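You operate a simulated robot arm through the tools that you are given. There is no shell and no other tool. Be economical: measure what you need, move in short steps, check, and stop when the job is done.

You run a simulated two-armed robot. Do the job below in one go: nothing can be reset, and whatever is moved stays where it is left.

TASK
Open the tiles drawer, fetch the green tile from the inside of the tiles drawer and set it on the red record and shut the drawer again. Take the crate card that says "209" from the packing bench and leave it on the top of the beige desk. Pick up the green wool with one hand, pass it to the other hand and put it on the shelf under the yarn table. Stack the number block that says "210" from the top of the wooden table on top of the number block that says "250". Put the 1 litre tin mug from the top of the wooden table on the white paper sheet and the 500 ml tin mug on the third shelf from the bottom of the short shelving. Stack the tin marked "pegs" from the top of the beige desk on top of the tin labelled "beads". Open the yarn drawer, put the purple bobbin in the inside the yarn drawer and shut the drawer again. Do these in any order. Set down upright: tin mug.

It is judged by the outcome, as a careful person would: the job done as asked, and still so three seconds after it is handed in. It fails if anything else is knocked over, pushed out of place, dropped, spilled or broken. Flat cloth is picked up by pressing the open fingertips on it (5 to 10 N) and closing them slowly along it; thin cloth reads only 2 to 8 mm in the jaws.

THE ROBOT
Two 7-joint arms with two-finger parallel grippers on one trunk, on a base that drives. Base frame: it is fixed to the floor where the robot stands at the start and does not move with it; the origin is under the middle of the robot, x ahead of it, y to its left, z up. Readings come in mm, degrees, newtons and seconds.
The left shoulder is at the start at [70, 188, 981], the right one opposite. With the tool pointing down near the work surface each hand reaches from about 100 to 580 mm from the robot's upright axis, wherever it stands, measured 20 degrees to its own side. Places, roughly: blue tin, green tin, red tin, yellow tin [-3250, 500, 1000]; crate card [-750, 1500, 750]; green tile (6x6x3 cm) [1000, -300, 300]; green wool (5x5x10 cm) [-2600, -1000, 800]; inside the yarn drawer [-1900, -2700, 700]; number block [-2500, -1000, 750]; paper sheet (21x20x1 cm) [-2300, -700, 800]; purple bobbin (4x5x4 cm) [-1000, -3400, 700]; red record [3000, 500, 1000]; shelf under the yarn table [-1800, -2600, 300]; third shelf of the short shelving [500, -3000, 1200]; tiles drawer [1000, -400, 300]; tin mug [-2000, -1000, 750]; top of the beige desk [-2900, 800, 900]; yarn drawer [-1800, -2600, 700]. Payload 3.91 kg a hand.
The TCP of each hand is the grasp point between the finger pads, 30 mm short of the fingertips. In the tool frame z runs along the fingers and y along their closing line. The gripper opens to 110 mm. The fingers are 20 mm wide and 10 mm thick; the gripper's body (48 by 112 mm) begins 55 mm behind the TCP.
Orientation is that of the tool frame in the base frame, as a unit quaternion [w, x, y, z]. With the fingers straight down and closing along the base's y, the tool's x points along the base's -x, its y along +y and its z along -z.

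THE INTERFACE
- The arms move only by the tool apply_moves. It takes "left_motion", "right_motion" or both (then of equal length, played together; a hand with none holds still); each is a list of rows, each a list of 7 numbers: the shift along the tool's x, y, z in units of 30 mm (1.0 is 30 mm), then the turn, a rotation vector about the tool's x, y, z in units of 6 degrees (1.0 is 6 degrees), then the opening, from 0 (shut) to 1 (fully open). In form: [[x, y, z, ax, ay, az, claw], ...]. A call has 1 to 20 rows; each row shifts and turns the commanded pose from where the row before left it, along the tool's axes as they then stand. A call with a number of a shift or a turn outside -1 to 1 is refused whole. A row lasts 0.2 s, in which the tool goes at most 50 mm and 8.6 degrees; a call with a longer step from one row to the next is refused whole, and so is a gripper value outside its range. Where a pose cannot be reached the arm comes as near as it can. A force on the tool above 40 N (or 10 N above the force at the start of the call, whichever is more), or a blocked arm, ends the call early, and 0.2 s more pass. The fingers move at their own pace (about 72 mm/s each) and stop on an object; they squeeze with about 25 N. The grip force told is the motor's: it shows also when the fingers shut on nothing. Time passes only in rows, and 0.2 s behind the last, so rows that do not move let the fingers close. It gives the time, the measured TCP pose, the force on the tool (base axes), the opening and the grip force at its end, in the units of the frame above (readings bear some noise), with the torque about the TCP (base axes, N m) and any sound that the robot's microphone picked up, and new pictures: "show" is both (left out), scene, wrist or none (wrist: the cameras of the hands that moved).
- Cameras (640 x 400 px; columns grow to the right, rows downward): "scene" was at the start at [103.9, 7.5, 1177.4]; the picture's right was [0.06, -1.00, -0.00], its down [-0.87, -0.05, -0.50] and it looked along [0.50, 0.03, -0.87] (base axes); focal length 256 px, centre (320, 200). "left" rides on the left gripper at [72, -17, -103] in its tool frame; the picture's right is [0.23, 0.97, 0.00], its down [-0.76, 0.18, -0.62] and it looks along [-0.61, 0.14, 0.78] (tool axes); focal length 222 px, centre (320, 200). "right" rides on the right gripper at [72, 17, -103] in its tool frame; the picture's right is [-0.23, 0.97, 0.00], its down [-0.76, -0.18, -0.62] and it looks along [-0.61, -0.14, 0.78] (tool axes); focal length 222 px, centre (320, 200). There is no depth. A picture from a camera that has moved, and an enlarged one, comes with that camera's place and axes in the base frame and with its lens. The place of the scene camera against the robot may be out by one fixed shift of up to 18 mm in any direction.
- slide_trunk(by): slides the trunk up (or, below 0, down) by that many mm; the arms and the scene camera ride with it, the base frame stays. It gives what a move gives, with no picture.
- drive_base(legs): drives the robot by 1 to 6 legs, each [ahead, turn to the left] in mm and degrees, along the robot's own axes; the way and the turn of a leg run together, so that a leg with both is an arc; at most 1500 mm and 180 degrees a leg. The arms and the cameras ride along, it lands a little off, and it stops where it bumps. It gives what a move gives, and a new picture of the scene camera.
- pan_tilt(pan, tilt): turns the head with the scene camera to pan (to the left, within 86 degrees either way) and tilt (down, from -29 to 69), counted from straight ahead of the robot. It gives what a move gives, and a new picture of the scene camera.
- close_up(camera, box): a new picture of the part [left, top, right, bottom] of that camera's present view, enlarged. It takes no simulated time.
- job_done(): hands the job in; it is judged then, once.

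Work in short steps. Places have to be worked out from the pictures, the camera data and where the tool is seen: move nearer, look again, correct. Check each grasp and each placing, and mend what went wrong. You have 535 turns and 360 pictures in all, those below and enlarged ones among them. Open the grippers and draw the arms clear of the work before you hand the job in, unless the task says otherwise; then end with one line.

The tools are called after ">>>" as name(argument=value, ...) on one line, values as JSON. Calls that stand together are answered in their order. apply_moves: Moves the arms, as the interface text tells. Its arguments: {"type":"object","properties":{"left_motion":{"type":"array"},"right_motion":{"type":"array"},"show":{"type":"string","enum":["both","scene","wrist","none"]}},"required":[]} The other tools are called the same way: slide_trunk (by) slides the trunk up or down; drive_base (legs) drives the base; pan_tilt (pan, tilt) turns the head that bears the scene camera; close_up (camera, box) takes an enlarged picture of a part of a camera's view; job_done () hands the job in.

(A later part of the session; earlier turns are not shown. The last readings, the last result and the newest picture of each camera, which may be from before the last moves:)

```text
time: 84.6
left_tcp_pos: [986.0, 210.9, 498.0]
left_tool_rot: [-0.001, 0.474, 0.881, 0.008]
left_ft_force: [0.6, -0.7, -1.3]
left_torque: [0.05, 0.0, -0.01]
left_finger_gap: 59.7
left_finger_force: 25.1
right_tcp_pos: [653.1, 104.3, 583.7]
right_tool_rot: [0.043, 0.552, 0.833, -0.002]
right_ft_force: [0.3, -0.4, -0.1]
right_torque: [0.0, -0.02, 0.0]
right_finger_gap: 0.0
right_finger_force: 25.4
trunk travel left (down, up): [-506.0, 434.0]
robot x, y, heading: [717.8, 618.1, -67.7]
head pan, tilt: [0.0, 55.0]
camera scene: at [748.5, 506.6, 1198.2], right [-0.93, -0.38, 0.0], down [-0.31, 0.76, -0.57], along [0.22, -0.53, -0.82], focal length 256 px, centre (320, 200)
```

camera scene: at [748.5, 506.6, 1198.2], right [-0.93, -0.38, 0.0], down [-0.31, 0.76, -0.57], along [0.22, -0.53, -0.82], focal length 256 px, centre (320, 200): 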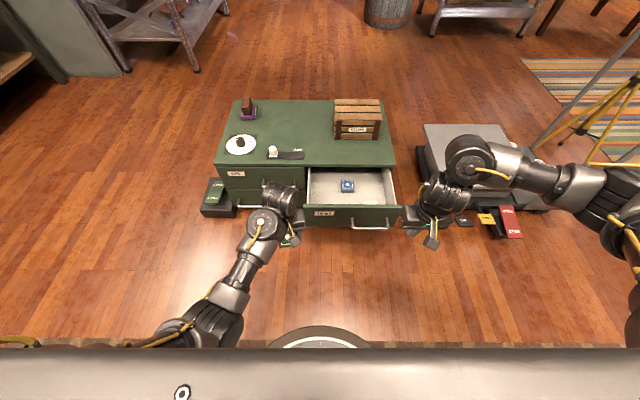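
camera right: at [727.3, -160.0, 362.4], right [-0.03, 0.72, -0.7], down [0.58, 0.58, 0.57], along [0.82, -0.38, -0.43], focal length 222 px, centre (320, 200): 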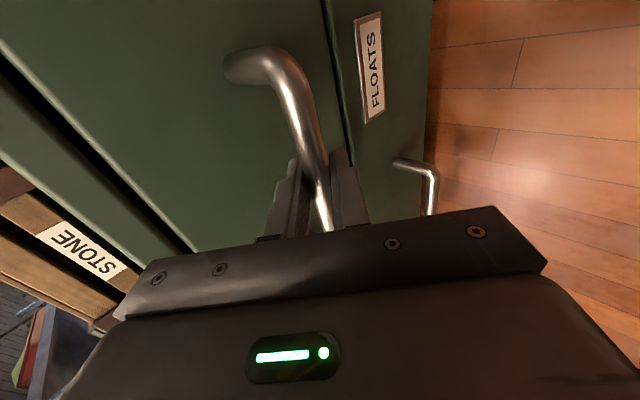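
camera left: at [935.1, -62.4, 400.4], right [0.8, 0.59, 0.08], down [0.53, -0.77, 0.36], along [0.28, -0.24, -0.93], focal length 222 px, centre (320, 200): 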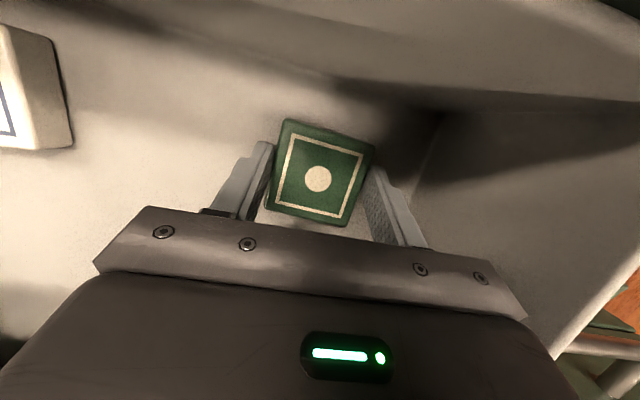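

Lower the trunk so the right fingertips are at panel height, and draw the left hand back.

>>> slide_trunk(by=-225)

>>> apply_moves(left_motion=[[1, 0.3, 0, 0, 0, 0, 0.3], [1, 0.3, 0, 0, 0, 0, 0.3], [1, 0.3, 0, 0, 0, 0, 0.3], [0.5, 0.3, 0, 0, 0, 0, 0.3]], right_motion=[[0, 0.8, 0, 0, 0, 0, 0], [0, 0.8, 0, 0, 0, 0, 0], [0, 0.8, 0, 0, 0, 0, 0], [0, 0.6, 0, 0, 0, 0, 0]], show="scene")

```text
time: 87.0
left_tcp_pos: [986.7, 210.7, 272.9]
left_tool_rot: [-0.001, 0.474, 0.881, 0.009]
left_ft_force: [-0.1, 0.0, -1.7]
left_torque: [0.01, 0.0, -0.01]
left_finger_gap: 59.8
left_finger_force: 24.9
right_tcp_pos: [653.3, 104.6, 359.3]
right_tool_rot: [0.044, 0.551, 0.833, 0.0]
right_ft_force: [0.3, 0.3, -0.2]
right_torque: [0.02, -0.02, -0.03]
right_finger_gap: 0.0
right_finger_force: 25.2
trunk travel left (down, up): [-281.0, 659.0]
robot x, y, heading: [717.1, 612.7, -67.5]
head pan, tilt: [0.0, 55.0]
```

```text
time: 88.0
left_tcp_pos: [958.1, 318.1, 275.7]
left_tool_rot: [-0.001, 0.473, 0.881, 0.009]
left_ft_force: [-0.8, 0.2, -2.1]
left_torque: [-0.01, 0.01, -0.03]
left_finger_gap: 59.4
left_finger_force: 25.1
right_tcp_pos: [734.1, 140.0, 364.1]
right_tool_rot: [0.044, 0.552, 0.833, -0.001]
right_ft_force: [0.1, 0.0, -0.9]
right_torque: [0.01, -0.01, 0.0]
right_finger_gap: 0.1
right_finger_force: 25.0
trunk travel left (down, up): [-281.0, 659.0]
robot x, y, heading: [711.5, 617.6, -68.0]
head pan, tilt: [0.0, 55.0]
camera scene: at [748.6, 506.8, 973.3], right [-0.93, -0.38, 0.0], down [-0.31, 0.76, -0.57], along [0.22, -0.53, -0.82], focal length 256 px, centre (320, 200)
```

scene: 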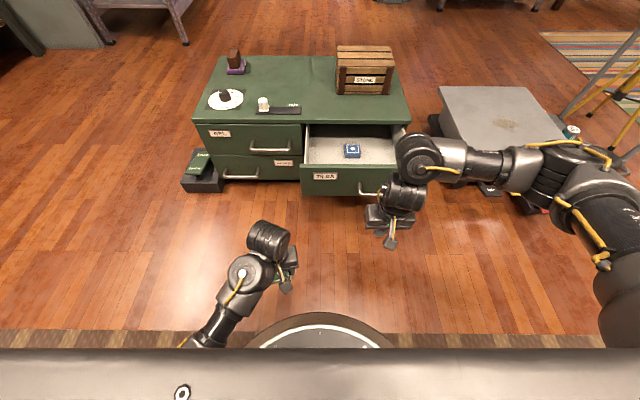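

Drive 290 mm ahead so the right fingers push the drawer most of the way.

>>> drive_base(legs=[[290, 0]])

```text
time: 90.0
left_tcp_pos: [1071.3, 52.8, 275.8]
left_tool_rot: [-0.001, 0.471, 0.882, 0.008]
left_ft_force: [0.0, -1.1, -1.9]
left_torque: [0.0, 0.01, 0.01]
left_finger_gap: 59.3
left_finger_force: 25.3
right_tcp_pos: [847.3, -127.1, 364.2]
right_tool_rot: [0.044, 0.549, 0.835, 0.0]
right_ft_force: [-0.7, 0.4, 0.3]
right_torque: [-0.02, 0.02, 0.04]
right_finger_gap: 0.0
right_finger_force: 25.4
trunk travel left (down, up): [-281.0, 659.0]
robot x, y, heading: [826.7, 348.4, -67.1]
head pan, tilt: [0.0, 55.0]
camera scene: at [859.1, 239.8, 973.2], right [-0.92, -0.38, 0.0], down [-0.31, 0.76, -0.57], along [0.22, -0.53, -0.82], focal length 256 px, centre (320, 200)
```

scene: 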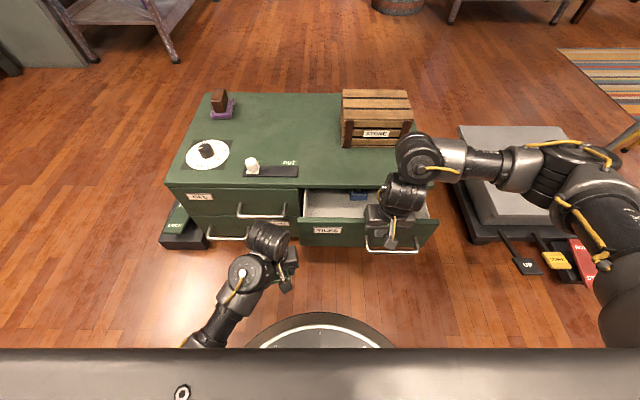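

Push the remainder with the arm until it stops.

>>> apply_moves(right_motion=[[-0.8, 0, 0, 0, 0, 0, 0], [-0.8, 0, 0, 0, 0, 0, 0], [-0.8, 0, 0, 0, 0, 0, 0], [-0.5, 0, 0, 0, 0, 0, 0], [-0.3, 0, 0, 0, 0, 0, 0], [-0.3, 0, 0, 0, 0, 0, 0], [-0.3, 0, 0, 0, 0, 0, 0], [-0.3, 0, 0, 0, 0, 0, 0]], show="scene")

```text
time: 91.7
left_tcp_pos: [1070.0, 52.5, 274.6]
left_tool_rot: [-0.001, 0.472, 0.882, 0.009]
left_ft_force: [-0.7, 0.1, -1.2]
left_torque: [0.05, 0.02, 0.0]
left_finger_gap: 59.4
left_finger_force: 25.4
right_tcp_pos: [890.3, -228.7, 369.1]
right_tool_rot: [0.036, 0.546, 0.837, 0.004]
right_ft_force: [-0.6, 4.4, -1.1]
right_torque: [0.14, 0.03, -0.02]
right_finger_gap: 0.0
right_finger_force: 25.1
trunk travel left (down, up): [-281.0, 659.0]
robot x, y, heading: [826.4, 348.6, -67.6]
head pan, tilt: [0.0, 55.0]
stopped in row 8 (right hand): the force on the tool passed its limit at 50 N (the readings are from after the stop); the commanded pose is now the measured one
camera scene: at [858.7, 240.2, 973.2], right [-0.92, -0.38, 0.0], down [-0.31, 0.76, -0.57], along [0.22, -0.53, -0.82], focal length 256 px, centre (320, 200)
```

scene: 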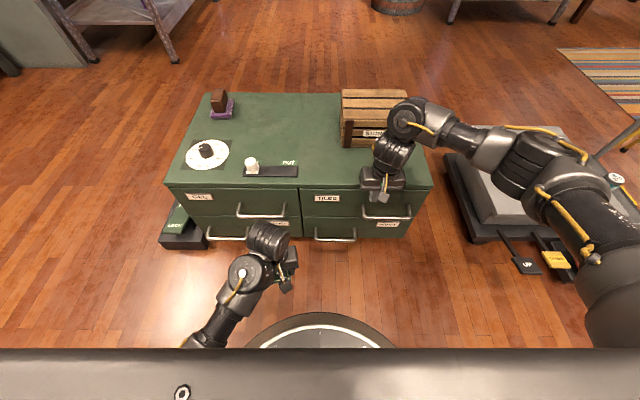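

It hit the stop. Retract and verify closure.

>>> apply_moves(right_motion=[[0.9, 0, 0, 0, 0, 0, 0], [0.9, -0.5, 0, 0, 0, 0, 0], [0.9, -0.8, 0, 0, 0, 0, 0], [0.9, -0.8, 0, 0, 0, 0, 0]], show="none")

>>> close_up(camera="scene", box=[160, 140, 440, 260])

```text
time: 92.7
left_tcp_pos: [1070.5, 51.6, 274.6]
left_tool_rot: [-0.001, 0.472, 0.881, 0.009]
left_ft_force: [-0.5, 0.4, -1.4]
left_torque: [0.03, 0.0, 0.01]
left_finger_gap: 59.7
left_finger_force: 24.5
right_tcp_pos: [790.7, -156.1, 362.2]
right_tool_rot: [0.036, 0.546, 0.837, 0.005]
right_ft_force: [0.4, -0.5, -0.1]
right_torque: [0.02, 0.02, -0.01]
right_finger_gap: 0.0
right_finger_force: 24.7
trunk travel left (down, up): [-281.0, 659.0]
robot x, y, heading: [823.1, 350.0, -67.5]
head pan, tilt: [0.0, 55.0]
```

```text
2.29 times, centred on (300, 200) of scene
camera zoom: at [858.6, 240.2, 973.3], right [-0.92, -0.38, 0.0], down [-0.31, 0.76, -0.57], along [0.22, -0.53, -0.82], focal length 586 px, centre (366, 200)
```

zoom: 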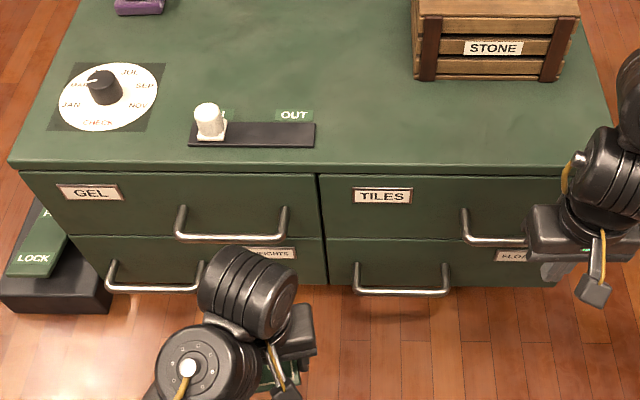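

Drawer is shut. Now head for the red record on the far bench: back off, raise the trunk, turn and approach.

>>> drive_base(legs=[[-230, 0], [0, 66.5], [1200, 0]])

>>> slide_trunk(by=450)

>>> pan_tilt(pan=0, tilt=25)

```text
time: 103.0
left_tcp_pos: [2285.8, 668.4, 275.6]
left_tool_rot: [-0.006, -0.094, 0.996, 0.006]
left_ft_force: [-0.7, -0.3, -0.9]
left_torque: [0.03, 0.0, 0.01]
left_finger_gap: 59.4
left_finger_force: 25.2
right_tcp_pos: [2369.5, 330.3, 363.5]
right_tool_rot: [0.027, -0.008, 0.999, 0.023]
right_ft_force: [-0.2, 0.1, 0.2]
right_torque: [-0.01, -0.01, 0.04]
right_finger_gap: 0.0
right_finger_force: 24.8
trunk travel left (down, up): [-281.0, 659.0]
robot x, y, heading: [1920.2, 558.2, -0.7]
head pan, tilt: [0.0, 55.0]
camera scene: at [2026.1, 559.3, 973.2], right [-0.01, -1.0, 0.0], down [-0.82, 0.01, -0.57], along [0.57, 0.0, -0.82], focal length 256 px, centre (320, 200)
```

scene: 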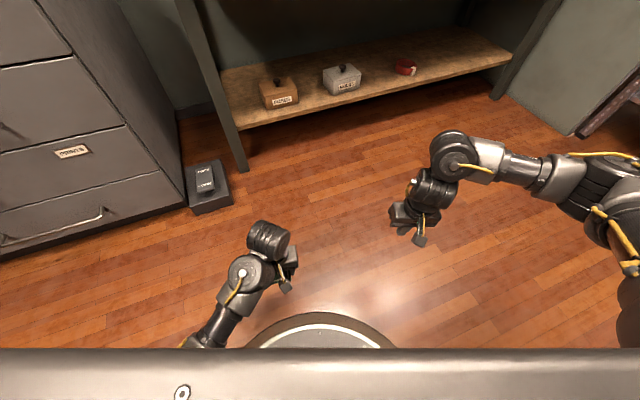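

```text
refused: 450 is not a number from -400 to 400
```

```text
time: 103.9
left_tcp_pos: [2285.3, 668.6, 275.8]
left_tool_rot: [-0.005, -0.094, 0.996, 0.006]
left_ft_force: [0.3, 0.3, -3.0]
left_torque: [0.02, 0.01, 0.01]
left_finger_gap: 59.5
left_finger_force: 24.9
right_tcp_pos: [2369.6, 330.0, 363.2]
right_tool_rot: [0.028, -0.008, 0.999, 0.023]
right_ft_force: [-0.7, -0.3, -0.5]
right_torque: [-0.02, 0.01, 0.01]
right_finger_gap: 0.1
right_finger_force: 24.8
trunk travel left (down, up): [-281.0, 659.0]
robot x, y, heading: [1915.9, 556.7, -0.4]
head pan, tilt: [0.0, 25.0]
camera scene: at [2046.1, 559.2, 1017.2], right [-0.01, -1.0, 0.0], down [-0.42, 0.0, -0.91], along [0.91, -0.01, -0.42], focal length 256 px, centre (320, 200)
```

scene: 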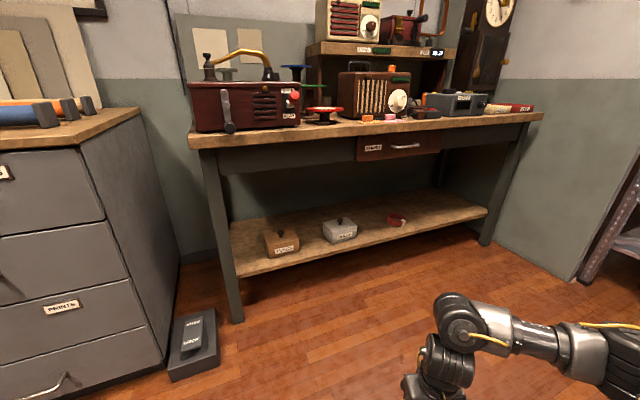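

Raise the trunk in two moves and look at the bench top.

>>> slide_trunk(by=400)

>>> pan_tilt(pan=0, tilt=35)

>>> close_up(camera="scene", box=[180, 30, 500, 230])

```text
time: 107.8
left_tcp_pos: [2284.9, 666.5, 675.8]
left_tool_rot: [-0.005, -0.094, 0.996, 0.007]
left_ft_force: [0.8, -0.1, -1.3]
left_torque: [-0.03, 0.04, 0.02]
left_finger_gap: 59.6
left_finger_force: 24.7
right_tcp_pos: [2369.2, 330.1, 761.6]
right_tool_rot: [0.028, -0.007, 0.999, 0.024]
right_ft_force: [0.0, 0.2, 1.1]
right_torque: [0.02, -0.01, 0.01]
right_finger_gap: 0.3
right_finger_force: 25.3
trunk travel left (down, up): [-681.0, 259.0]
robot x, y, heading: [1915.1, 554.0, -0.9]
head pan, tilt: [0.0, 25.0]
```

```text
time: 108.5
left_tcp_pos: [2285.1, 667.1, 674.1]
left_tool_rot: [-0.006, -0.094, 0.996, 0.006]
left_ft_force: [-0.4, -0.5, -0.9]
left_torque: [-0.03, 0.01, 0.01]
left_finger_gap: 59.8
left_finger_force: 24.7
right_tcp_pos: [2369.3, 328.6, 762.8]
right_tool_rot: [0.028, -0.008, 0.999, 0.023]
right_ft_force: [0.0, -0.2, -0.2]
right_torque: [0.02, -0.03, -0.01]
right_finger_gap: 0.0
right_finger_force: 24.8
trunk travel left (down, up): [-681.0, 259.0]
robot x, y, heading: [1919.5, 551.2, -0.3]
head pan, tilt: [0.0, 35.0]
camera scene: at [2042.1, 559.2, 1401.5], right [-0.01, -1.0, 0.0], down [-0.57, 0.0, -0.82], along [0.82, -0.01, -0.57], focal length 256 px, centre (320, 200)
```

scene: 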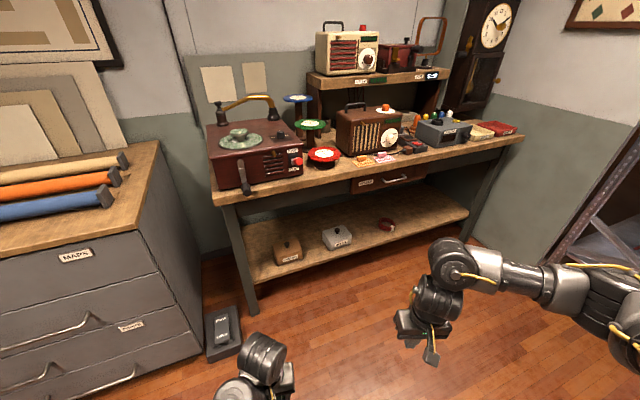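

```text
2.00 times, centred on (340, 130) of scene
camera zoom: at [2042.1, 559.2, 1401.5], right [-0.01, -1.0, 0.0], down [-0.57, 0.0, -0.82], along [0.82, -0.01, -0.57], focal length 513 px, centre (280, 340)
```

zoom: 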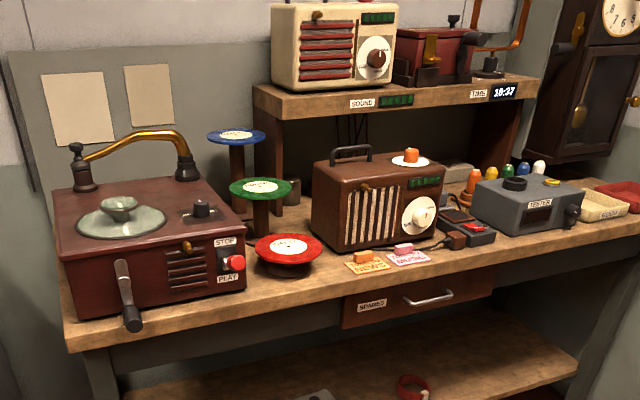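

The red record is a disc on a low stand near the bench front. Raise further and drive closer for a better look.

>>> slide_trunk(by=255)

>>> drive_base(legs=[[300, 0]])

>>> close_up(camera="scene", box=[180, 100, 500, 300])

```text
time: 111.1
left_tcp_pos: [2285.3, 667.3, 929.5]
left_tool_rot: [-0.005, -0.094, 0.996, 0.007]
left_ft_force: [-1.3, -0.5, -1.7]
left_torque: [-0.03, 0.01, 0.01]
left_finger_gap: 59.6
left_finger_force: 25.2
right_tcp_pos: [2369.9, 329.5, 1017.5]
right_tool_rot: [0.028, -0.008, 0.999, 0.023]
right_ft_force: [0.6, 0.6, 0.2]
right_torque: [0.0, -0.02, 0.01]
right_finger_gap: 0.1
right_finger_force: 25.0
trunk travel left (down, up): [-936.0, 4.0]
robot x, y, heading: [1919.1, 555.5, -0.1]
head pan, tilt: [0.0, 35.0]
```

```text
time: 113.2
left_tcp_pos: [2591.2, 666.2, 929.0]
left_tool_rot: [-0.006, -0.093, 0.996, 0.006]
left_ft_force: [-0.4, 0.4, -1.7]
left_torque: [-0.03, 0.02, -0.02]
left_finger_gap: 59.4
left_finger_force: 25.3
right_tcp_pos: [2674.7, 327.2, 1017.4]
right_tool_rot: [0.028, -0.008, 0.999, 0.023]
right_ft_force: [-0.2, -0.2, -0.7]
right_torque: [0.0, -0.02, 0.01]
right_finger_gap: 0.1
right_finger_force: 25.1
trunk travel left (down, up): [-936.0, 4.0]
robot x, y, heading: [2227.6, 554.6, -0.4]
head pan, tilt: [0.0, 35.0]
camera scene: at [2347.3, 557.1, 1656.7], right [-0.01, -1.0, 0.0], down [-0.57, 0.0, -0.82], along [0.82, -0.01, -0.57], focal length 256 px, centre (320, 200)
```

scene: 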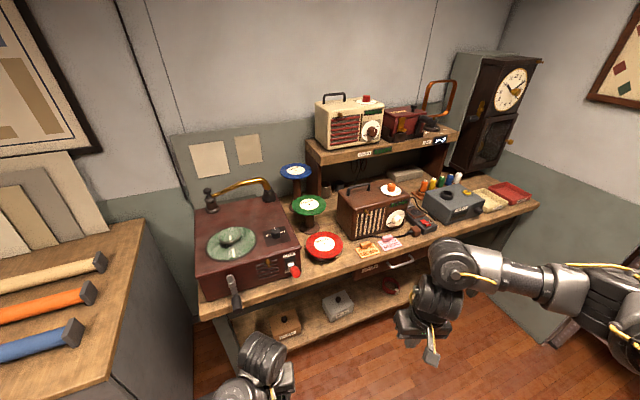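

```text
2.00 times, centred on (340, 200) of scene
camera zoom: at [2347.3, 557.1, 1656.7], right [-0.01, -1.0, 0.0], down [-0.57, 0.0, -0.82], along [0.82, -0.01, -0.57], focal length 513 px, centre (280, 200)
```

zoom: 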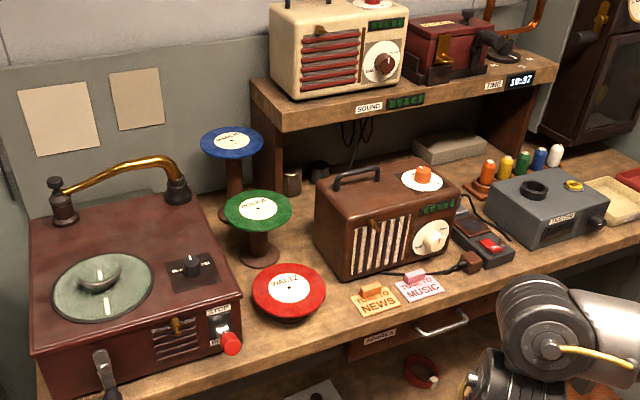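

Record top triangulates to about (3089,528,921). I pull the right hand back, then drive nearer, offset so the record falls in the left hand's range.

>>> apply_moves(right_motion=[[1, 0, 0, 0, 0, 0, 0], [1, 0, 0, 0, 0, 0, 0], [1, 0, 0, 0, 0, 0, 0], [1, 0, 0, 0, 0, 0, 0], [0.5, 0, 0, 0, 0, 0, 0]], show="none")

>>> drive_base(legs=[[0, -22], [300, 0], [0, 22]])

>>> pan_tilt(pan=10, tilt=52)

```text
time: 114.4
left_tcp_pos: [2591.4, 665.7, 929.7]
left_tool_rot: [-0.005, -0.093, 0.996, 0.007]
left_ft_force: [-0.6, 0.5, -2.0]
left_torque: [0.01, -0.01, -0.03]
left_finger_gap: 59.6
left_finger_force: 25.4
right_tcp_pos: [2558.8, 307.5, 992.8]
right_tool_rot: [0.027, -0.008, 0.999, 0.026]
right_ft_force: [0.0, 0.7, -0.4]
right_torque: [0.01, 0.0, 0.0]
right_finger_gap: 0.2
right_finger_force: 24.6
right hand out of reach, approached as far as the arm can: row 3, 4, 5
trunk travel left (down, up): [-936.0, 4.0]
robot x, y, heading: [2221.9, 556.0, -0.4]
head pan, tilt: [0.0, 35.0]
```

```text
time: 118.8
left_tcp_pos: [2869.3, 552.3, 930.8]
left_tool_rot: [-0.006, -0.096, 0.995, 0.006]
left_ft_force: [0.7, 0.0, -2.0]
left_torque: [0.05, 0.0, -0.01]
left_finger_gap: 59.7
left_finger_force: 25.1
right_tcp_pos: [2836.8, 194.7, 993.4]
right_tool_rot: [0.027, -0.011, 0.999, 0.026]
right_ft_force: [0.2, 0.5, -0.6]
right_torque: [0.02, 0.01, -0.02]
right_finger_gap: 0.0
right_finger_force: 24.8
trunk travel left (down, up): [-936.0, 4.0]
robot x, y, heading: [2501.5, 440.1, -0.1]
head pan, tilt: [0.0, 35.0]
camera scene: at [2625.8, 443.1, 1656.6], right [0.0, -1.0, 0.0], down [-0.57, 0.0, -0.82], along [0.82, 0.0, -0.57], focal length 256 px, centre (320, 200)
```

scene: 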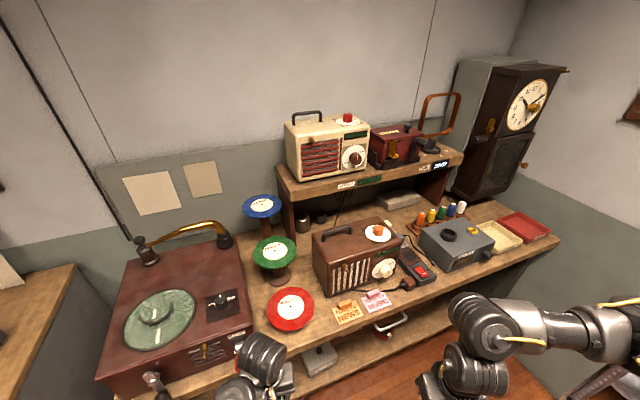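

```text
time: 119.5
left_tcp_pos: [2869.3, 552.4, 929.8]
left_tool_rot: [-0.006, -0.096, 0.995, 0.006]
left_ft_force: [-0.1, 0.2, -1.7]
left_torque: [-0.04, 0.04, 0.03]
left_finger_gap: 59.6
left_finger_force: 25.3
right_tcp_pos: [2838.2, 195.4, 992.3]
right_tool_rot: [0.029, -0.012, 0.999, 0.025]
right_ft_force: [-0.5, -0.6, 0.5]
right_torque: [-0.01, 0.02, -0.01]
right_finger_gap: 0.0
right_finger_force: 25.0
trunk travel left (down, up): [-936.0, 4.0]
robot x, y, heading: [2502.6, 440.8, -0.3]
head pan, tilt: [10.0, 52.0]
camera scene: at [2612.7, 457.3, 1632.1], right [0.17, -0.99, 0.0], down [-0.78, -0.13, -0.62], along [0.61, 0.1, -0.79], focal length 256 px, centre (320, 200)
```

scene: 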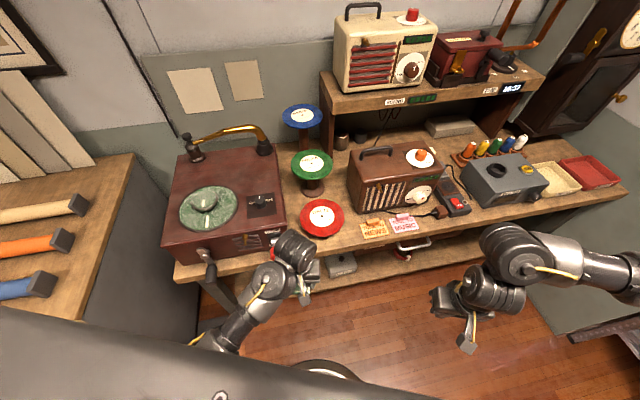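

Record confirmed at (3091,528). Raise the left hand while moving toward it, and tilt so the tile becomes level again.

>>> apply_moves(left_motion=[[-0.3, -0.5, -1, 0, 0, 0, 0.3], [-0.6, -0.5, -1, 0, 0, 0, 0.3], [-0.8, -0.5, -0.8, 0, 0, 0, 0.3], [-1, -0.3, 0, 0, 0, 0, 0.3], [-1, -0.3, 0, 0, 0, 0, 0.3], [-1, 0, 0, 0, 1, 0, 0.3], [-0.5, 0, 0, 0, 1, 0, 0.3], [0, 0, 0, 0, 0.9, 0, 0.3]], show="both")

```text
time: 121.3
left_tcp_pos: [2992.2, 542.9, 933.4]
left_tool_rot: [-0.155, -0.095, 0.983, -0.009]
left_ft_force: [-0.9, -0.4, -1.9]
left_torque: [-0.01, 0.03, 0.03]
left_finger_gap: 59.7
left_finger_force: 25.2
left hand out of reach, approached as far as the arm can: row 2, 3, 8
right_tcp_pos: [2837.9, 195.2, 992.4]
right_tool_rot: [0.027, -0.011, 0.999, 0.025]
right_ft_force: [-0.7, 0.3, 0.6]
right_torque: [-0.01, -0.05, -0.03]
right_finger_gap: 0.0
right_finger_force: 25.2
trunk travel left (down, up): [-936.0, 4.0]
robot x, y, heading: [2498.5, 442.0, -0.1]
head pan, tilt: [10.0, 52.0]
camera scene: at [2611.9, 457.5, 1632.2], right [0.17, -0.99, 0.0], down [-0.78, -0.14, -0.62], along [0.61, 0.1, -0.79], focal length 256 px, centre (320, 200)
camera left: at [2959.4, 518.6, 1054.4], right [-0.4, 0.91, 0.08], down [0.87, 0.34, 0.36], along [0.3, 0.21, -0.93], focal length 222 px, centre (320, 200)
```

scene: 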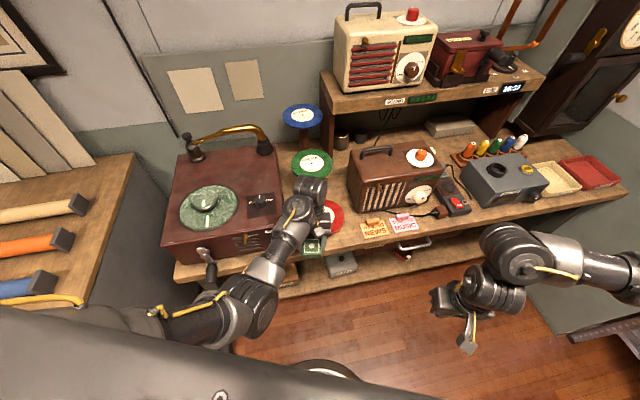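
left: 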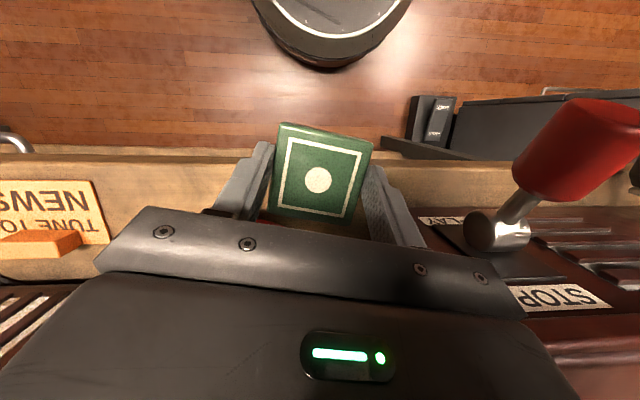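

The hand stayed low (933). Lift straight up 70 mm before going further forward.

>>> apply_moves(left_motion=[[0.25, -0.3, -0.8, 0, 0, 0, 0.3], [0.25, -0.2, -0.8, 0, 0, 0, 0.3], [0.2, 0, -0.8, 0, 0, 0, 0.3]], show="none")

```text
time: 122.2
left_tcp_pos: [2992.9, 542.4, 934.1]
left_tool_rot: [-0.155, -0.096, 0.983, -0.009]
left_ft_force: [-0.2, -0.8, -1.6]
left_torque: [-0.01, 0.01, -0.02]
left_finger_gap: 59.5
left_finger_force: 24.8
left hand out of reach, approached as far as the arm can: row 1, 2, 3
right_tcp_pos: [2838.1, 195.8, 991.6]
right_tool_rot: [0.027, -0.012, 0.999, 0.026]
right_ft_force: [0.0, 0.0, -0.6]
right_torque: [0.02, 0.04, 0.02]
right_finger_gap: 0.0
right_finger_force: 25.3
trunk travel left (down, up): [-936.0, 4.0]
robot x, y, heading: [2501.6, 441.0, -0.2]
head pan, tilt: [10.0, 52.0]
```

Cannot rise with the full tilt. I reduce the tilt to ~8° and try lifting.

>>> apply_moves(left_motion=[[0, 0, 0, 0, -0.8, 0, 0.3], [0, 0, 0, 0, -0.8, 0, 0.3], [0.15, 0, -0.8, 0, 0, 0, 0.3], [0.15, 0, -0.8, 0, 0, 0, 0.3]], show="none")

```text
time: 123.2
left_tcp_pos: [2991.6, 544.1, 958.2]
left_tool_rot: [-0.074, -0.096, 0.993, 0.0]
left_ft_force: [-0.4, 0.4, -1.8]
left_torque: [0.0, 0.02, -0.03]
left_finger_gap: 59.2
left_finger_force: 25.1
left hand out of reach, approached as far as the arm can: row 4
right_tcp_pos: [2837.4, 194.7, 993.3]
right_tool_rot: [0.027, -0.011, 0.999, 0.025]
right_ft_force: [-0.3, 0.0, 0.2]
right_torque: [0.0, -0.02, 0.01]
right_finger_gap: 0.0
right_finger_force: 25.2
trunk travel left (down, up): [-936.0, 4.0]
robot x, y, heading: [2501.3, 441.9, -0.1]
head pan, tilt: [10.0, 52.0]
```

Untilt fully, lift to ~985, then go forward over the record.

>>> apply_moves(left_motion=[[0, 0, 0, 0, -0.7, 0, 0.3], [0, 0, 0, 0, -0.7, 0, 0.3], [0, 0, -0.8, 0, 0, 0, 0.3], [0, 0, -0.8, 0, 0, 0, 0.3]], show="wrist")

```text
time: 124.2
left_tcp_pos: [2990.2, 544.0, 990.8]
left_tool_rot: [0.0, -0.096, 0.995, 0.007]
left_ft_force: [0.0, -0.5, -1.8]
left_torque: [-0.01, 0.03, -0.04]
left_finger_gap: 59.7
left_finger_force: 24.7
left hand out of reach, approached as far as the arm can: row 4
right_tcp_pos: [2838.2, 194.3, 992.5]
right_tool_rot: [0.028, -0.011, 0.999, 0.026]
right_ft_force: [0.0, 0.1, 0.0]
right_torque: [0.02, 0.01, 0.0]
right_finger_gap: 0.2
right_finger_force: 25.1
trunk travel left (down, up): [-936.0, 4.0]
robot x, y, heading: [2499.8, 442.0, 0.2]
head pan, tilt: [10.0, 52.0]
camera left: at [2923.4, 512.8, 1094.5], right [-0.41, 0.91, 0.01], down [0.71, 0.31, 0.63], along [0.57, 0.27, -0.78], focal length 222 px, centre (320, 200)
```

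left: 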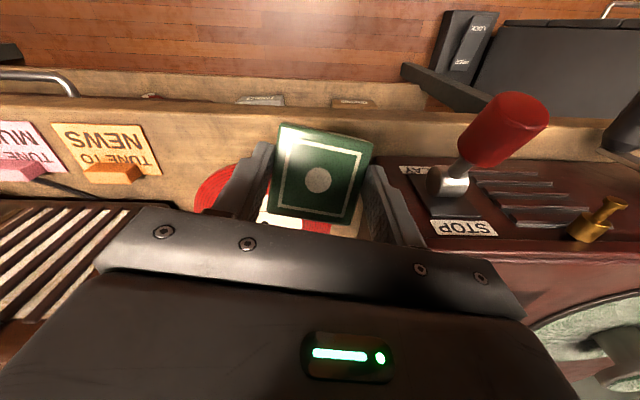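

Now forward 101 mm and 16 mm right to be over the record.

>>> apply_moves(left_motion=[[-0.4, -0.4, 0, 0, 0, 0, 0.3], [-0.8, -0.4, 0, 0, 0, 0, 0.3], [-1, -0.36, 0, 0, 0, 0, 0.3], [-1, 0, 0, 0, 0, 0, 0.3]], show="both")

```text
time: 125.2
left_tcp_pos: [3092.0, 527.5, 990.1]
left_tool_rot: [-0.001, -0.096, 0.995, 0.007]
left_ft_force: [-0.3, 0.3, -0.9]
left_torque: [-0.01, 0.04, -0.03]
left_finger_gap: 59.6
left_finger_force: 25.2
right_tcp_pos: [2837.6, 194.5, 992.6]
right_tool_rot: [0.027, -0.011, 0.999, 0.026]
right_ft_force: [-0.3, 0.3, 0.9]
right_torque: [-0.01, 0.01, -0.03]
right_finger_gap: 0.0
right_finger_force: 25.6
trunk travel left (down, up): [-936.0, 4.0]
robot x, y, heading: [2503.7, 439.3, -0.2]
head pan, tilt: [10.0, 52.0]
camera scene: at [2613.9, 456.8, 1631.9], right [0.17, -0.99, 0.0], down [-0.78, -0.13, -0.61], along [0.61, 0.11, -0.79], focal length 256 px, centre (320, 200)
camera left: at [3025.0, 496.6, 1093.2], right [-0.41, 0.91, 0.01], down [0.72, 0.31, 0.62], along [0.57, 0.27, -0.78], focal length 222 px, centre (320, 200)
```

scene: 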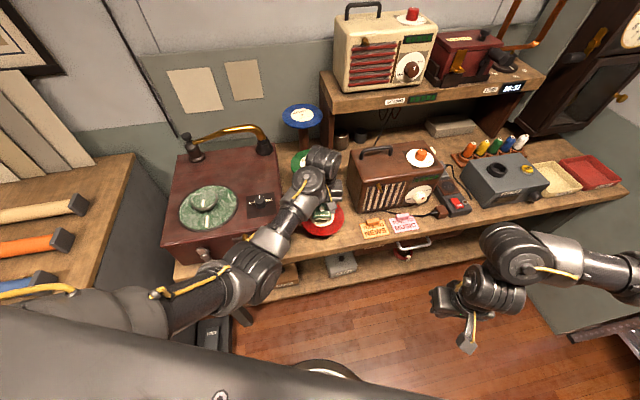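
left: 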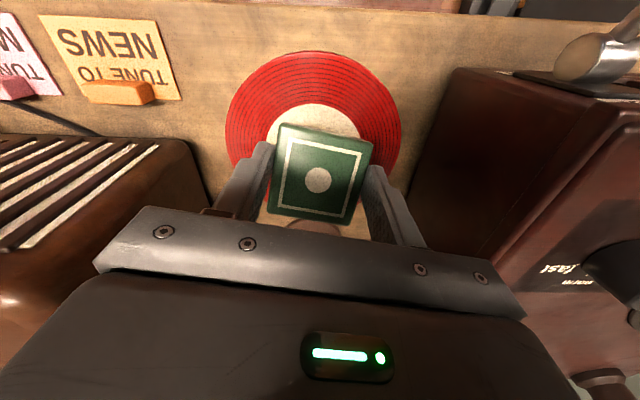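

Well centred. Tilt back ~8° and lower to just above contact.

>>> apply_moves(left_motion=[[0, 0, 0.4, 0, 0.7, 0, 0.3], [0, 0, 0.3, 0, 0.7, 0, 0.3], [0, 0, 0.1, 0, 0, 0, 0.3]], show="wrist")

```text
time: 126.0
left_tcp_pos: [3089.9, 529.2, 967.1]
left_tool_rot: [-0.074, -0.096, 0.993, 0.0]
left_ft_force: [-0.1, 0.3, -1.3]
left_torque: [-0.01, 0.01, 0.04]
left_finger_gap: 59.2
left_finger_force: 24.9
right_tcp_pos: [2837.5, 194.1, 992.1]
right_tool_rot: [0.027, -0.011, 0.999, 0.026]
right_ft_force: [-0.2, 0.2, 0.4]
right_torque: [-0.01, 0.0, 0.0]
right_finger_gap: 0.0
right_finger_force: 24.8
trunk travel left (down, up): [-936.0, 4.0]
robot x, y, heading: [2498.4, 440.4, -0.3]
head pan, tilt: [10.0, 52.0]
camera left: at [3038.5, 500.6, 1079.5], right [-0.41, 0.91, 0.05], down [0.8, 0.33, 0.51], along [0.45, 0.24, -0.86], focal length 222 px, centre (320, 200)
```

left: 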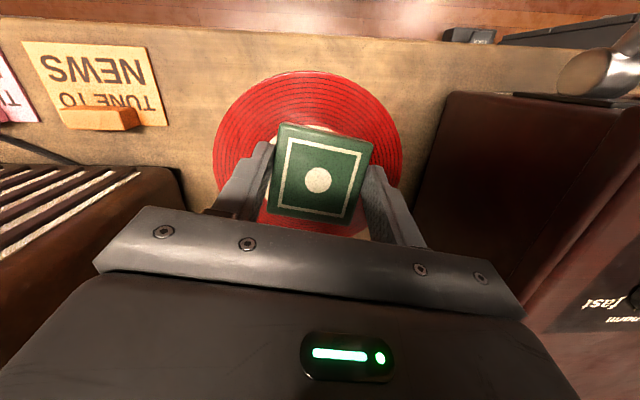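

No reach complaint here, so try the remaining tilt to level the tile.

>>> apply_moves(left_motion=[[0, 0, 0, 0, 0.8, 0, 0.3], [0, 0, 0, 0, 0.7, 0, 0.3], [0, 0, 0, 0, 0, 0, 0.3]], show="none")

```text
time: 126.8
left_tcp_pos: [3091.4, 529.2, 967.8]
left_tool_rot: [-0.152, -0.095, 0.984, -0.008]
left_ft_force: [0.5, -0.4, -1.8]
left_torque: [0.0, 0.02, -0.03]
left_finger_gap: 59.4
left_finger_force: 25.4
right_tcp_pos: [2836.0, 194.7, 992.5]
right_tool_rot: [0.028, -0.011, 0.999, 0.026]
right_ft_force: [0.3, 0.0, 0.0]
right_torque: [-0.01, 0.0, -0.02]
right_finger_gap: 0.0
right_finger_force: 24.8
trunk travel left (down, up): [-936.0, 4.0]
robot x, y, heading: [2500.7, 442.8, -0.2]
head pan, tilt: [10.0, 52.0]
```

Level now. Lower gently by ~10 mm, watching force.

>>> apply_moves(left_motion=[[-0.1, 0, 0.13, 0, 0, 0, 0.3], [-0.04, 0, 0.13, 0, 0, 0, 0.3], [-0.04, 0, 0.1, 0, 0, 0, 0.3]], show="wrist")

```text
time: 127.5
left_tcp_pos: [3092.5, 528.6, 956.1]
left_tool_rot: [-0.149, -0.096, 0.984, -0.007]
left_ft_force: [1.2, 1.5, 8.2]
left_torque: [0.08, -0.2, 0.04]
left_finger_gap: 59.7
left_finger_force: 25.1
right_tcp_pos: [2836.8, 195.0, 992.4]
right_tool_rot: [0.027, -0.01, 0.999, 0.025]
right_ft_force: [-0.3, -0.1, -0.9]
right_torque: [-0.02, 0.0, -0.01]
right_finger_gap: 0.0
right_finger_force: 24.8
trunk travel left (down, up): [-936.0, 4.0]
robot x, y, heading: [2501.1, 440.8, -0.3]
head pan, tilt: [10.0, 52.0]
camera left: at [3059.0, 503.5, 1076.7], right [-0.4, 0.91, 0.08], down [0.86, 0.34, 0.37], along [0.31, 0.22, -0.92], focal length 222 px, centre (320, 200)
```

left: 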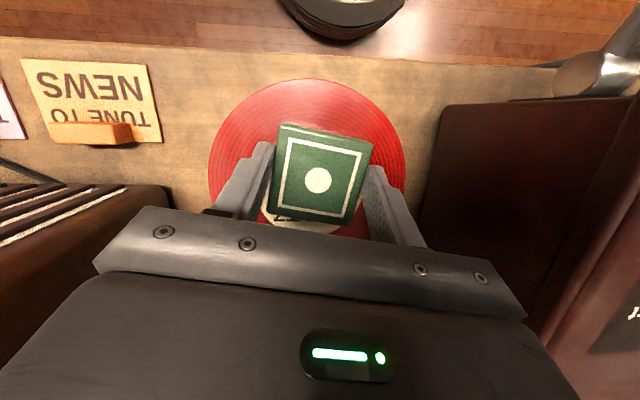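

Contact felt. Release gently, then rise and untilt.

>>> apply_moves(left_motion=[[0, 0, 0, 0, 0, 0, 0.6], [0, 0, 0, 0, 0, 0, 0.7], [0.1, 0, -0.3, 0, 0, 0, 0.7], [0, 0, 0, 0, -0.7, 0, 0.7], [0, 0, 0, 0, -0.7, 0, 0.7], [0, 0, -0.5, 0, -0.7, 0, 0.7], [0, 0, -0.7, 0, -0.7, 0, 0.7]], show="wrist")

```text
time: 129.2
left_tcp_pos: [3096.5, 530.2, 1001.5]
left_tool_rot: [-0.006, -0.096, 0.995, 0.006]
left_ft_force: [0.1, -0.3, -0.1]
left_torque: [-0.01, 0.01, -0.04]
left_finger_gap: 77.2
left_finger_force: 0.0
right_tcp_pos: [2836.6, 195.0, 991.8]
right_tool_rot: [0.028, -0.011, 0.999, 0.026]
right_ft_force: [0.5, 0.2, 0.6]
right_torque: [0.01, 0.02, 0.01]
right_finger_gap: 0.0
right_finger_force: 25.2
trunk travel left (down, up): [-936.0, 4.0]
robot x, y, heading: [2498.6, 440.0, -0.2]
head pan, tilt: [10.0, 52.0]
camera left: at [3030.7, 498.9, 1105.5], right [-0.41, 0.91, 0.02], down [0.72, 0.31, 0.62], along [0.56, 0.26, -0.79], focal length 222 px, centre (320, 200)
```

left: 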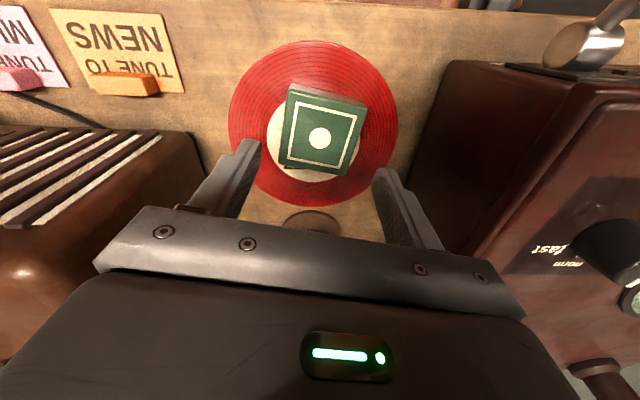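

Tile sits flat on the red record. Retract the left hand, back off, and head to the packing bench.

>>> apply_moves(left_motion=[[1, 0, 0, 0, 0, 0, 0.7], [1, 0.2, 0, 0, 0, 0, 0.7], [1, 0.2, 0, 0, 0, 0, 0.7], [1, 0.2, 0, 0, 0, 0, 0.7]], show="none")

>>> drive_base(legs=[[-450, 0], [0, 171.5]])

>>> drive_base(legs=[[1350, 0], [1350, 0], [0, -81.5]])

>>> pan_tilt(pan=0, tilt=40)

```text
time: 130.2
left_tcp_pos: [2979.4, 524.1, 988.0]
left_tool_rot: [-0.004, -0.096, 0.995, 0.006]
left_ft_force: [-0.2, -0.3, -0.1]
left_torque: [0.01, -0.01, -0.02]
left_finger_gap: 76.9
left_finger_force: 0.0
left hand out of reach, approached as far as the arm can: row 3, 4
right_tcp_pos: [2836.4, 195.2, 992.8]
right_tool_rot: [0.027, -0.011, 0.999, 0.026]
right_ft_force: [-0.3, -0.5, -0.2]
right_torque: [-0.01, 0.0, 0.02]
right_finger_gap: 0.2
right_finger_force: 25.0
trunk travel left (down, up): [-936.0, 4.0]
robot x, y, heading: [2499.2, 438.3, -0.2]
head pan, tilt: [10.0, 52.0]
```

```text
time: 139.8
left_tcp_pos: [1570.7, 444.5, 988.6]
left_tool_rot: [0.007, 1.0, 0.004, 0.005]
left_ft_force: [-0.6, -0.8, 0.5]
left_torque: [-0.03, -0.02, 0.01]
left_finger_gap: 76.9
left_finger_force: 0.2
right_tcp_pos: [1771.8, 743.7, 993.2]
right_tool_rot: [0.023, 0.996, -0.08, -0.03]
right_ft_force: [-0.7, -0.3, -0.2]
right_torque: [0.0, 0.02, -0.03]
right_finger_gap: 0.0
right_finger_force: 25.2
trunk travel left (down, up): [-936.0, 4.0]
robot x, y, heading: [2053.1, 444.0, 169.4]
head pan, tilt: [10.0, 52.0]
camera scene: at [1920.1, 453.9, 1632.1], right [0.01, 1.0, 0.0], down [0.79, -0.01, -0.62], along [-0.62, 0.01, -0.79], focal length 256 px, centre (320, 200)
```

scene: 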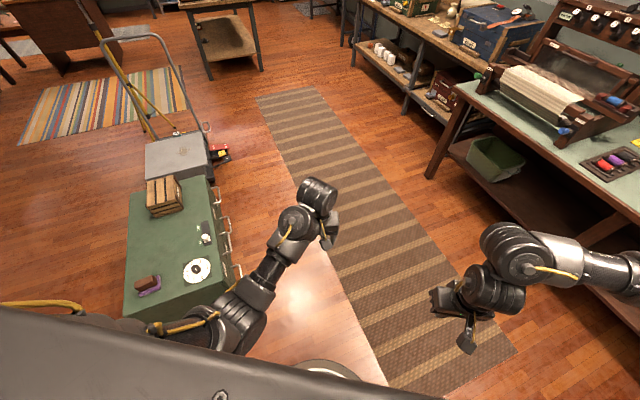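

```text
time: 152.4
left_tcp_pos: [-1039.5, 1020.4, 988.3]
left_tool_rot: [0.006, 1.0, -0.013, 0.005]
left_ft_force: [0.9, -0.5, 0.1]
left_torque: [-0.02, -0.01, 0.03]
left_finger_gap: 76.7
left_finger_force: 0.0
right_tcp_pos: [-821.7, 1311.7, 991.4]
right_tool_rot: [0.023, 0.995, -0.092, -0.022]
right_ft_force: [5.4, -0.4, -0.1]
right_torque: [0.01, 0.0, 0.08]
right_finger_gap: 0.1
right_finger_force: 25.2
trunk travel left (down, up): [-936.0, 4.0]
robot x, y, heading: [-555.7, 998.7, 167.2]
head pan, tilt: [10.0, 52.0]
stopped in leg 2: the force on the tool passed its limit at 50 N (the readings are from after the stop); the commanded pose is now the measured one
camera scene: at [-689.1, 1016.5, 1632.1], right [0.05, 1.0, 0.0], down [0.79, -0.04, -0.62], along [-0.62, 0.03, -0.79], focal length 256 px, centre (320, 200)
```

scene: 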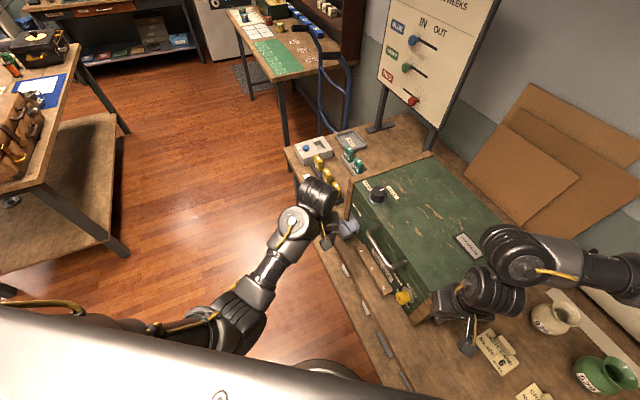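

```text
time: 153.1
left_tcp_pos: [-1040.4, 1020.4, 988.2]
left_tool_rot: [0.007, 1.0, -0.014, 0.004]
left_ft_force: [0.1, -0.4, -0.6]
left_torque: [0.01, -0.01, 0.04]
left_finger_gap: 76.9
left_finger_force: 0.0
right_tcp_pos: [-822.8, 1310.7, 990.7]
right_tool_rot: [0.024, 0.995, -0.093, -0.022]
right_ft_force: [6.1, -1.6, -3.3]
right_torque: [0.01, -0.04, 0.09]
right_finger_gap: 0.1
right_finger_force: 25.0
trunk travel left (down, up): [-936.0, 4.0]
robot x, y, heading: [-549.6, 999.4, 167.3]
head pan, tilt: [0.0, 40.0]
camera scene: at [-696.2, 1031.6, 1649.0], right [0.22, 0.98, 0.0], down [0.63, -0.14, -0.77], along [-0.75, 0.17, -0.64], focal length 256 px, centre (320, 200)
```

scene: 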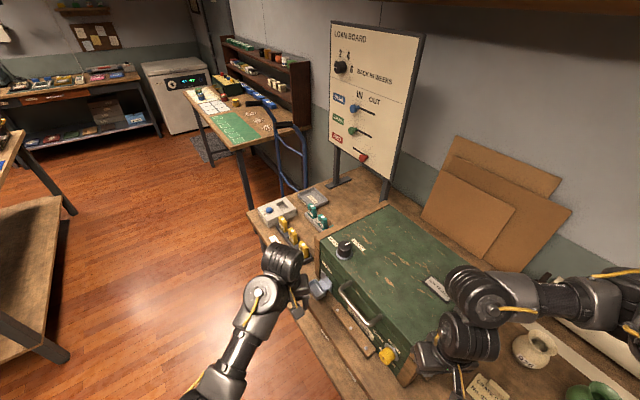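

The right hand touched the green box on the packing bench. Back straight off and check that nothing moved.

>>> drive_base(legs=[[-350, 0]])

>>> pan_tilt(pan=-35, tilt=35)

```text
time: 155.4
left_tcp_pos: [-699.1, 945.8, 988.1]
left_tool_rot: [0.006, 1.0, -0.015, 0.005]
left_ft_force: [-0.1, -0.1, 0.0]
left_torque: [0.0, 0.0, 0.01]
left_finger_gap: 77.2
left_finger_force: 0.0
right_tcp_pos: [-481.7, 1233.8, 991.3]
right_tool_rot: [0.023, 0.995, -0.096, -0.021]
right_ft_force: [0.8, 0.0, 0.5]
right_torque: [-0.01, 0.01, 0.0]
right_finger_gap: 0.3
right_finger_force: 25.1
trunk travel left (down, up): [-936.0, 4.0]
robot x, y, heading: [-211.9, 923.2, 167.0]
head pan, tilt: [0.0, 40.0]
camera scene: at [-357.5, 955.4, 1648.8], right [0.22, 0.97, 0.0], down [0.63, -0.14, -0.77], along [-0.75, 0.17, -0.64], focal length 256 px, centre (320, 200)
```

scene: 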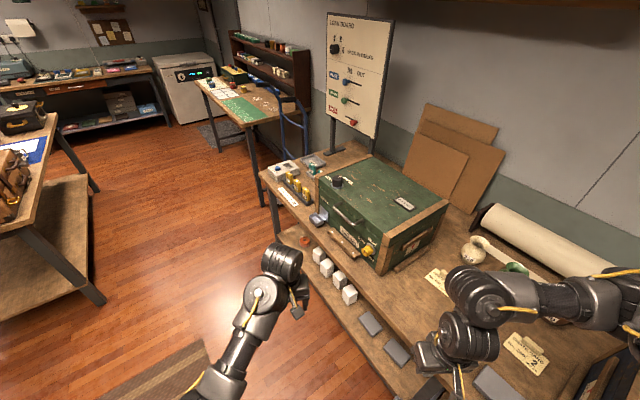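

```text
time: 156.4
left_tcp_pos: [-699.1, 946.7, 987.5]
left_tool_rot: [0.008, 1.0, -0.015, 0.005]
left_ft_force: [-0.4, 0.0, -0.4]
left_torque: [0.03, -0.03, -0.01]
left_finger_gap: 76.8
left_finger_force: 0.1
right_tcp_pos: [-480.7, 1234.9, 992.0]
right_tool_rot: [0.023, 0.995, -0.096, -0.022]
right_ft_force: [0.0, 0.6, 0.0]
right_torque: [-0.04, -0.01, 0.0]
right_finger_gap: 0.1
right_finger_force: 25.1
trunk travel left (down, up): [-936.0, 4.0]
robot x, y, heading: [-214.8, 920.1, 167.0]
head pan, tilt: [-35.0, 35.0]
camera scene: at [-332.8, 1001.3, 1656.4], right [0.74, 0.67, 0.0], down [0.39, -0.43, -0.82], along [-0.55, 0.61, -0.57], focal length 256 px, centre (320, 200)
```

scene: 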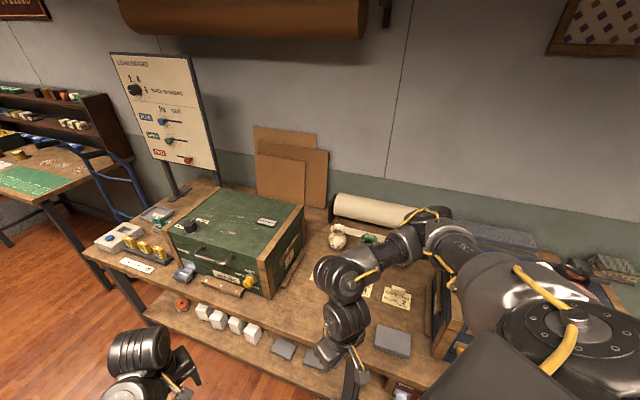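

Everything stands as before. Cards lie in front of the jars; I reposition to face the packing bench squarely from farther off.

>>> drive_base(legs=[[0, 60], [430, 0], [0, -137]])

>>> pan_tilt(pan=0, tilt=35)

>>> close_up(camera="scene", box=[160, 60, 480, 260])

```text
time: 167.3
left_tcp_pos: [-589.5, 1091.6, 988.1]
left_tool_rot: [0.008, 0.773, -0.634, -0.001]
left_ft_force: [-0.2, 0.2, 0.1]
left_torque: [-0.01, 0.01, 0.02]
left_finger_gap: 76.9
left_finger_force: 0.1
right_tcp_pos: [-259.7, 943.7, 992.3]
right_tool_rot: [0.004, 0.719, -0.694, -0.032]
right_ft_force: [-0.5, -0.8, 0.0]
right_torque: [-0.01, 0.04, -0.01]
right_finger_gap: 0.0
right_finger_force: 25.1
trunk travel left (down, up): [-936.0, 4.0]
robot x, y, heading: [-498.4, 612.1, 90.1]
head pan, tilt: [-35.0, 35.0]
camera scene: at [-465.5, 737.4, 1656.5], right [0.82, -0.57, 0.0], down [-0.33, -0.47, -0.82], along [0.47, 0.67, -0.57], focal length 256 px, centre (320, 200)
```

scene: 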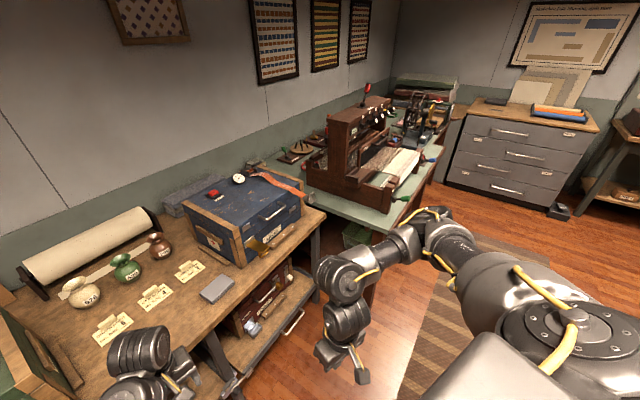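

```text
time: 168.3
left_tcp_pos: [-589.1, 1090.3, 987.4]
left_tool_rot: [0.008, 0.774, -0.634, -0.001]
left_ft_force: [0.6, -0.7, 0.7]
left_torque: [0.03, -0.01, 0.01]
left_finger_gap: 76.6
left_finger_force: 0.1
right_tcp_pos: [-259.6, 944.6, 990.7]
right_tool_rot: [0.004, 0.719, -0.694, -0.033]
right_ft_force: [-0.5, -0.6, -0.1]
right_torque: [-0.01, -0.01, -0.03]
right_finger_gap: 0.0
right_finger_force: 25.4
trunk travel left (down, up): [-936.0, 4.0]
robot x, y, heading: [-502.2, 612.6, 90.2]
head pan, tilt: [0.0, 35.0]
camera scene: at [-515.9, 753.1, 1656.5], right [1.0, 0.0, 0.0], down [0.0, -0.57, -0.82], along [0.0, 0.82, -0.57], focal length 256 px, centre (320, 200)
```

scene: 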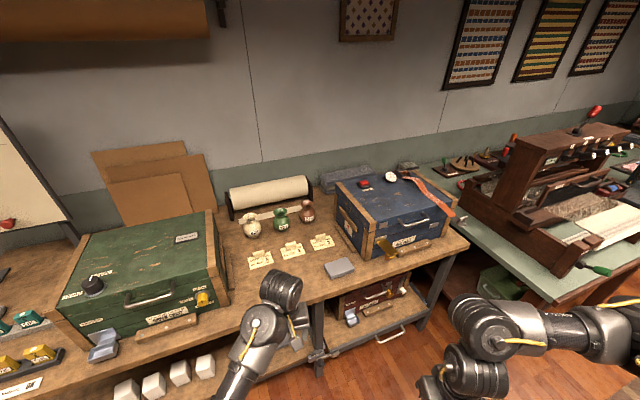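

```text
2.00 times, centred on (320, 160) of scene
camera zoom: at [-515.9, 753.1, 1656.5], right [1.0, 0.0, 0.0], down [0.0, -0.57, -0.82], along [0.0, 0.82, -0.57], focal length 513 px, centre (320, 280)
```

zoom: 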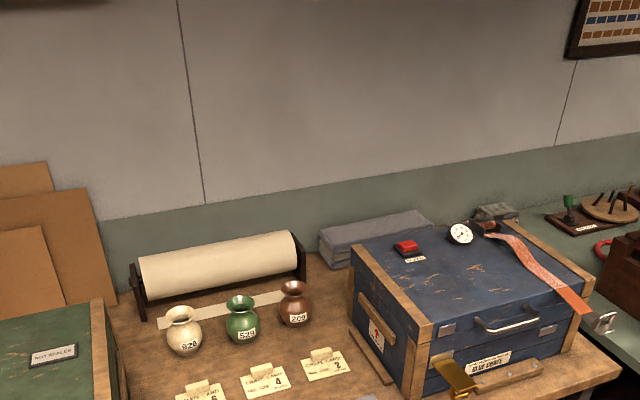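

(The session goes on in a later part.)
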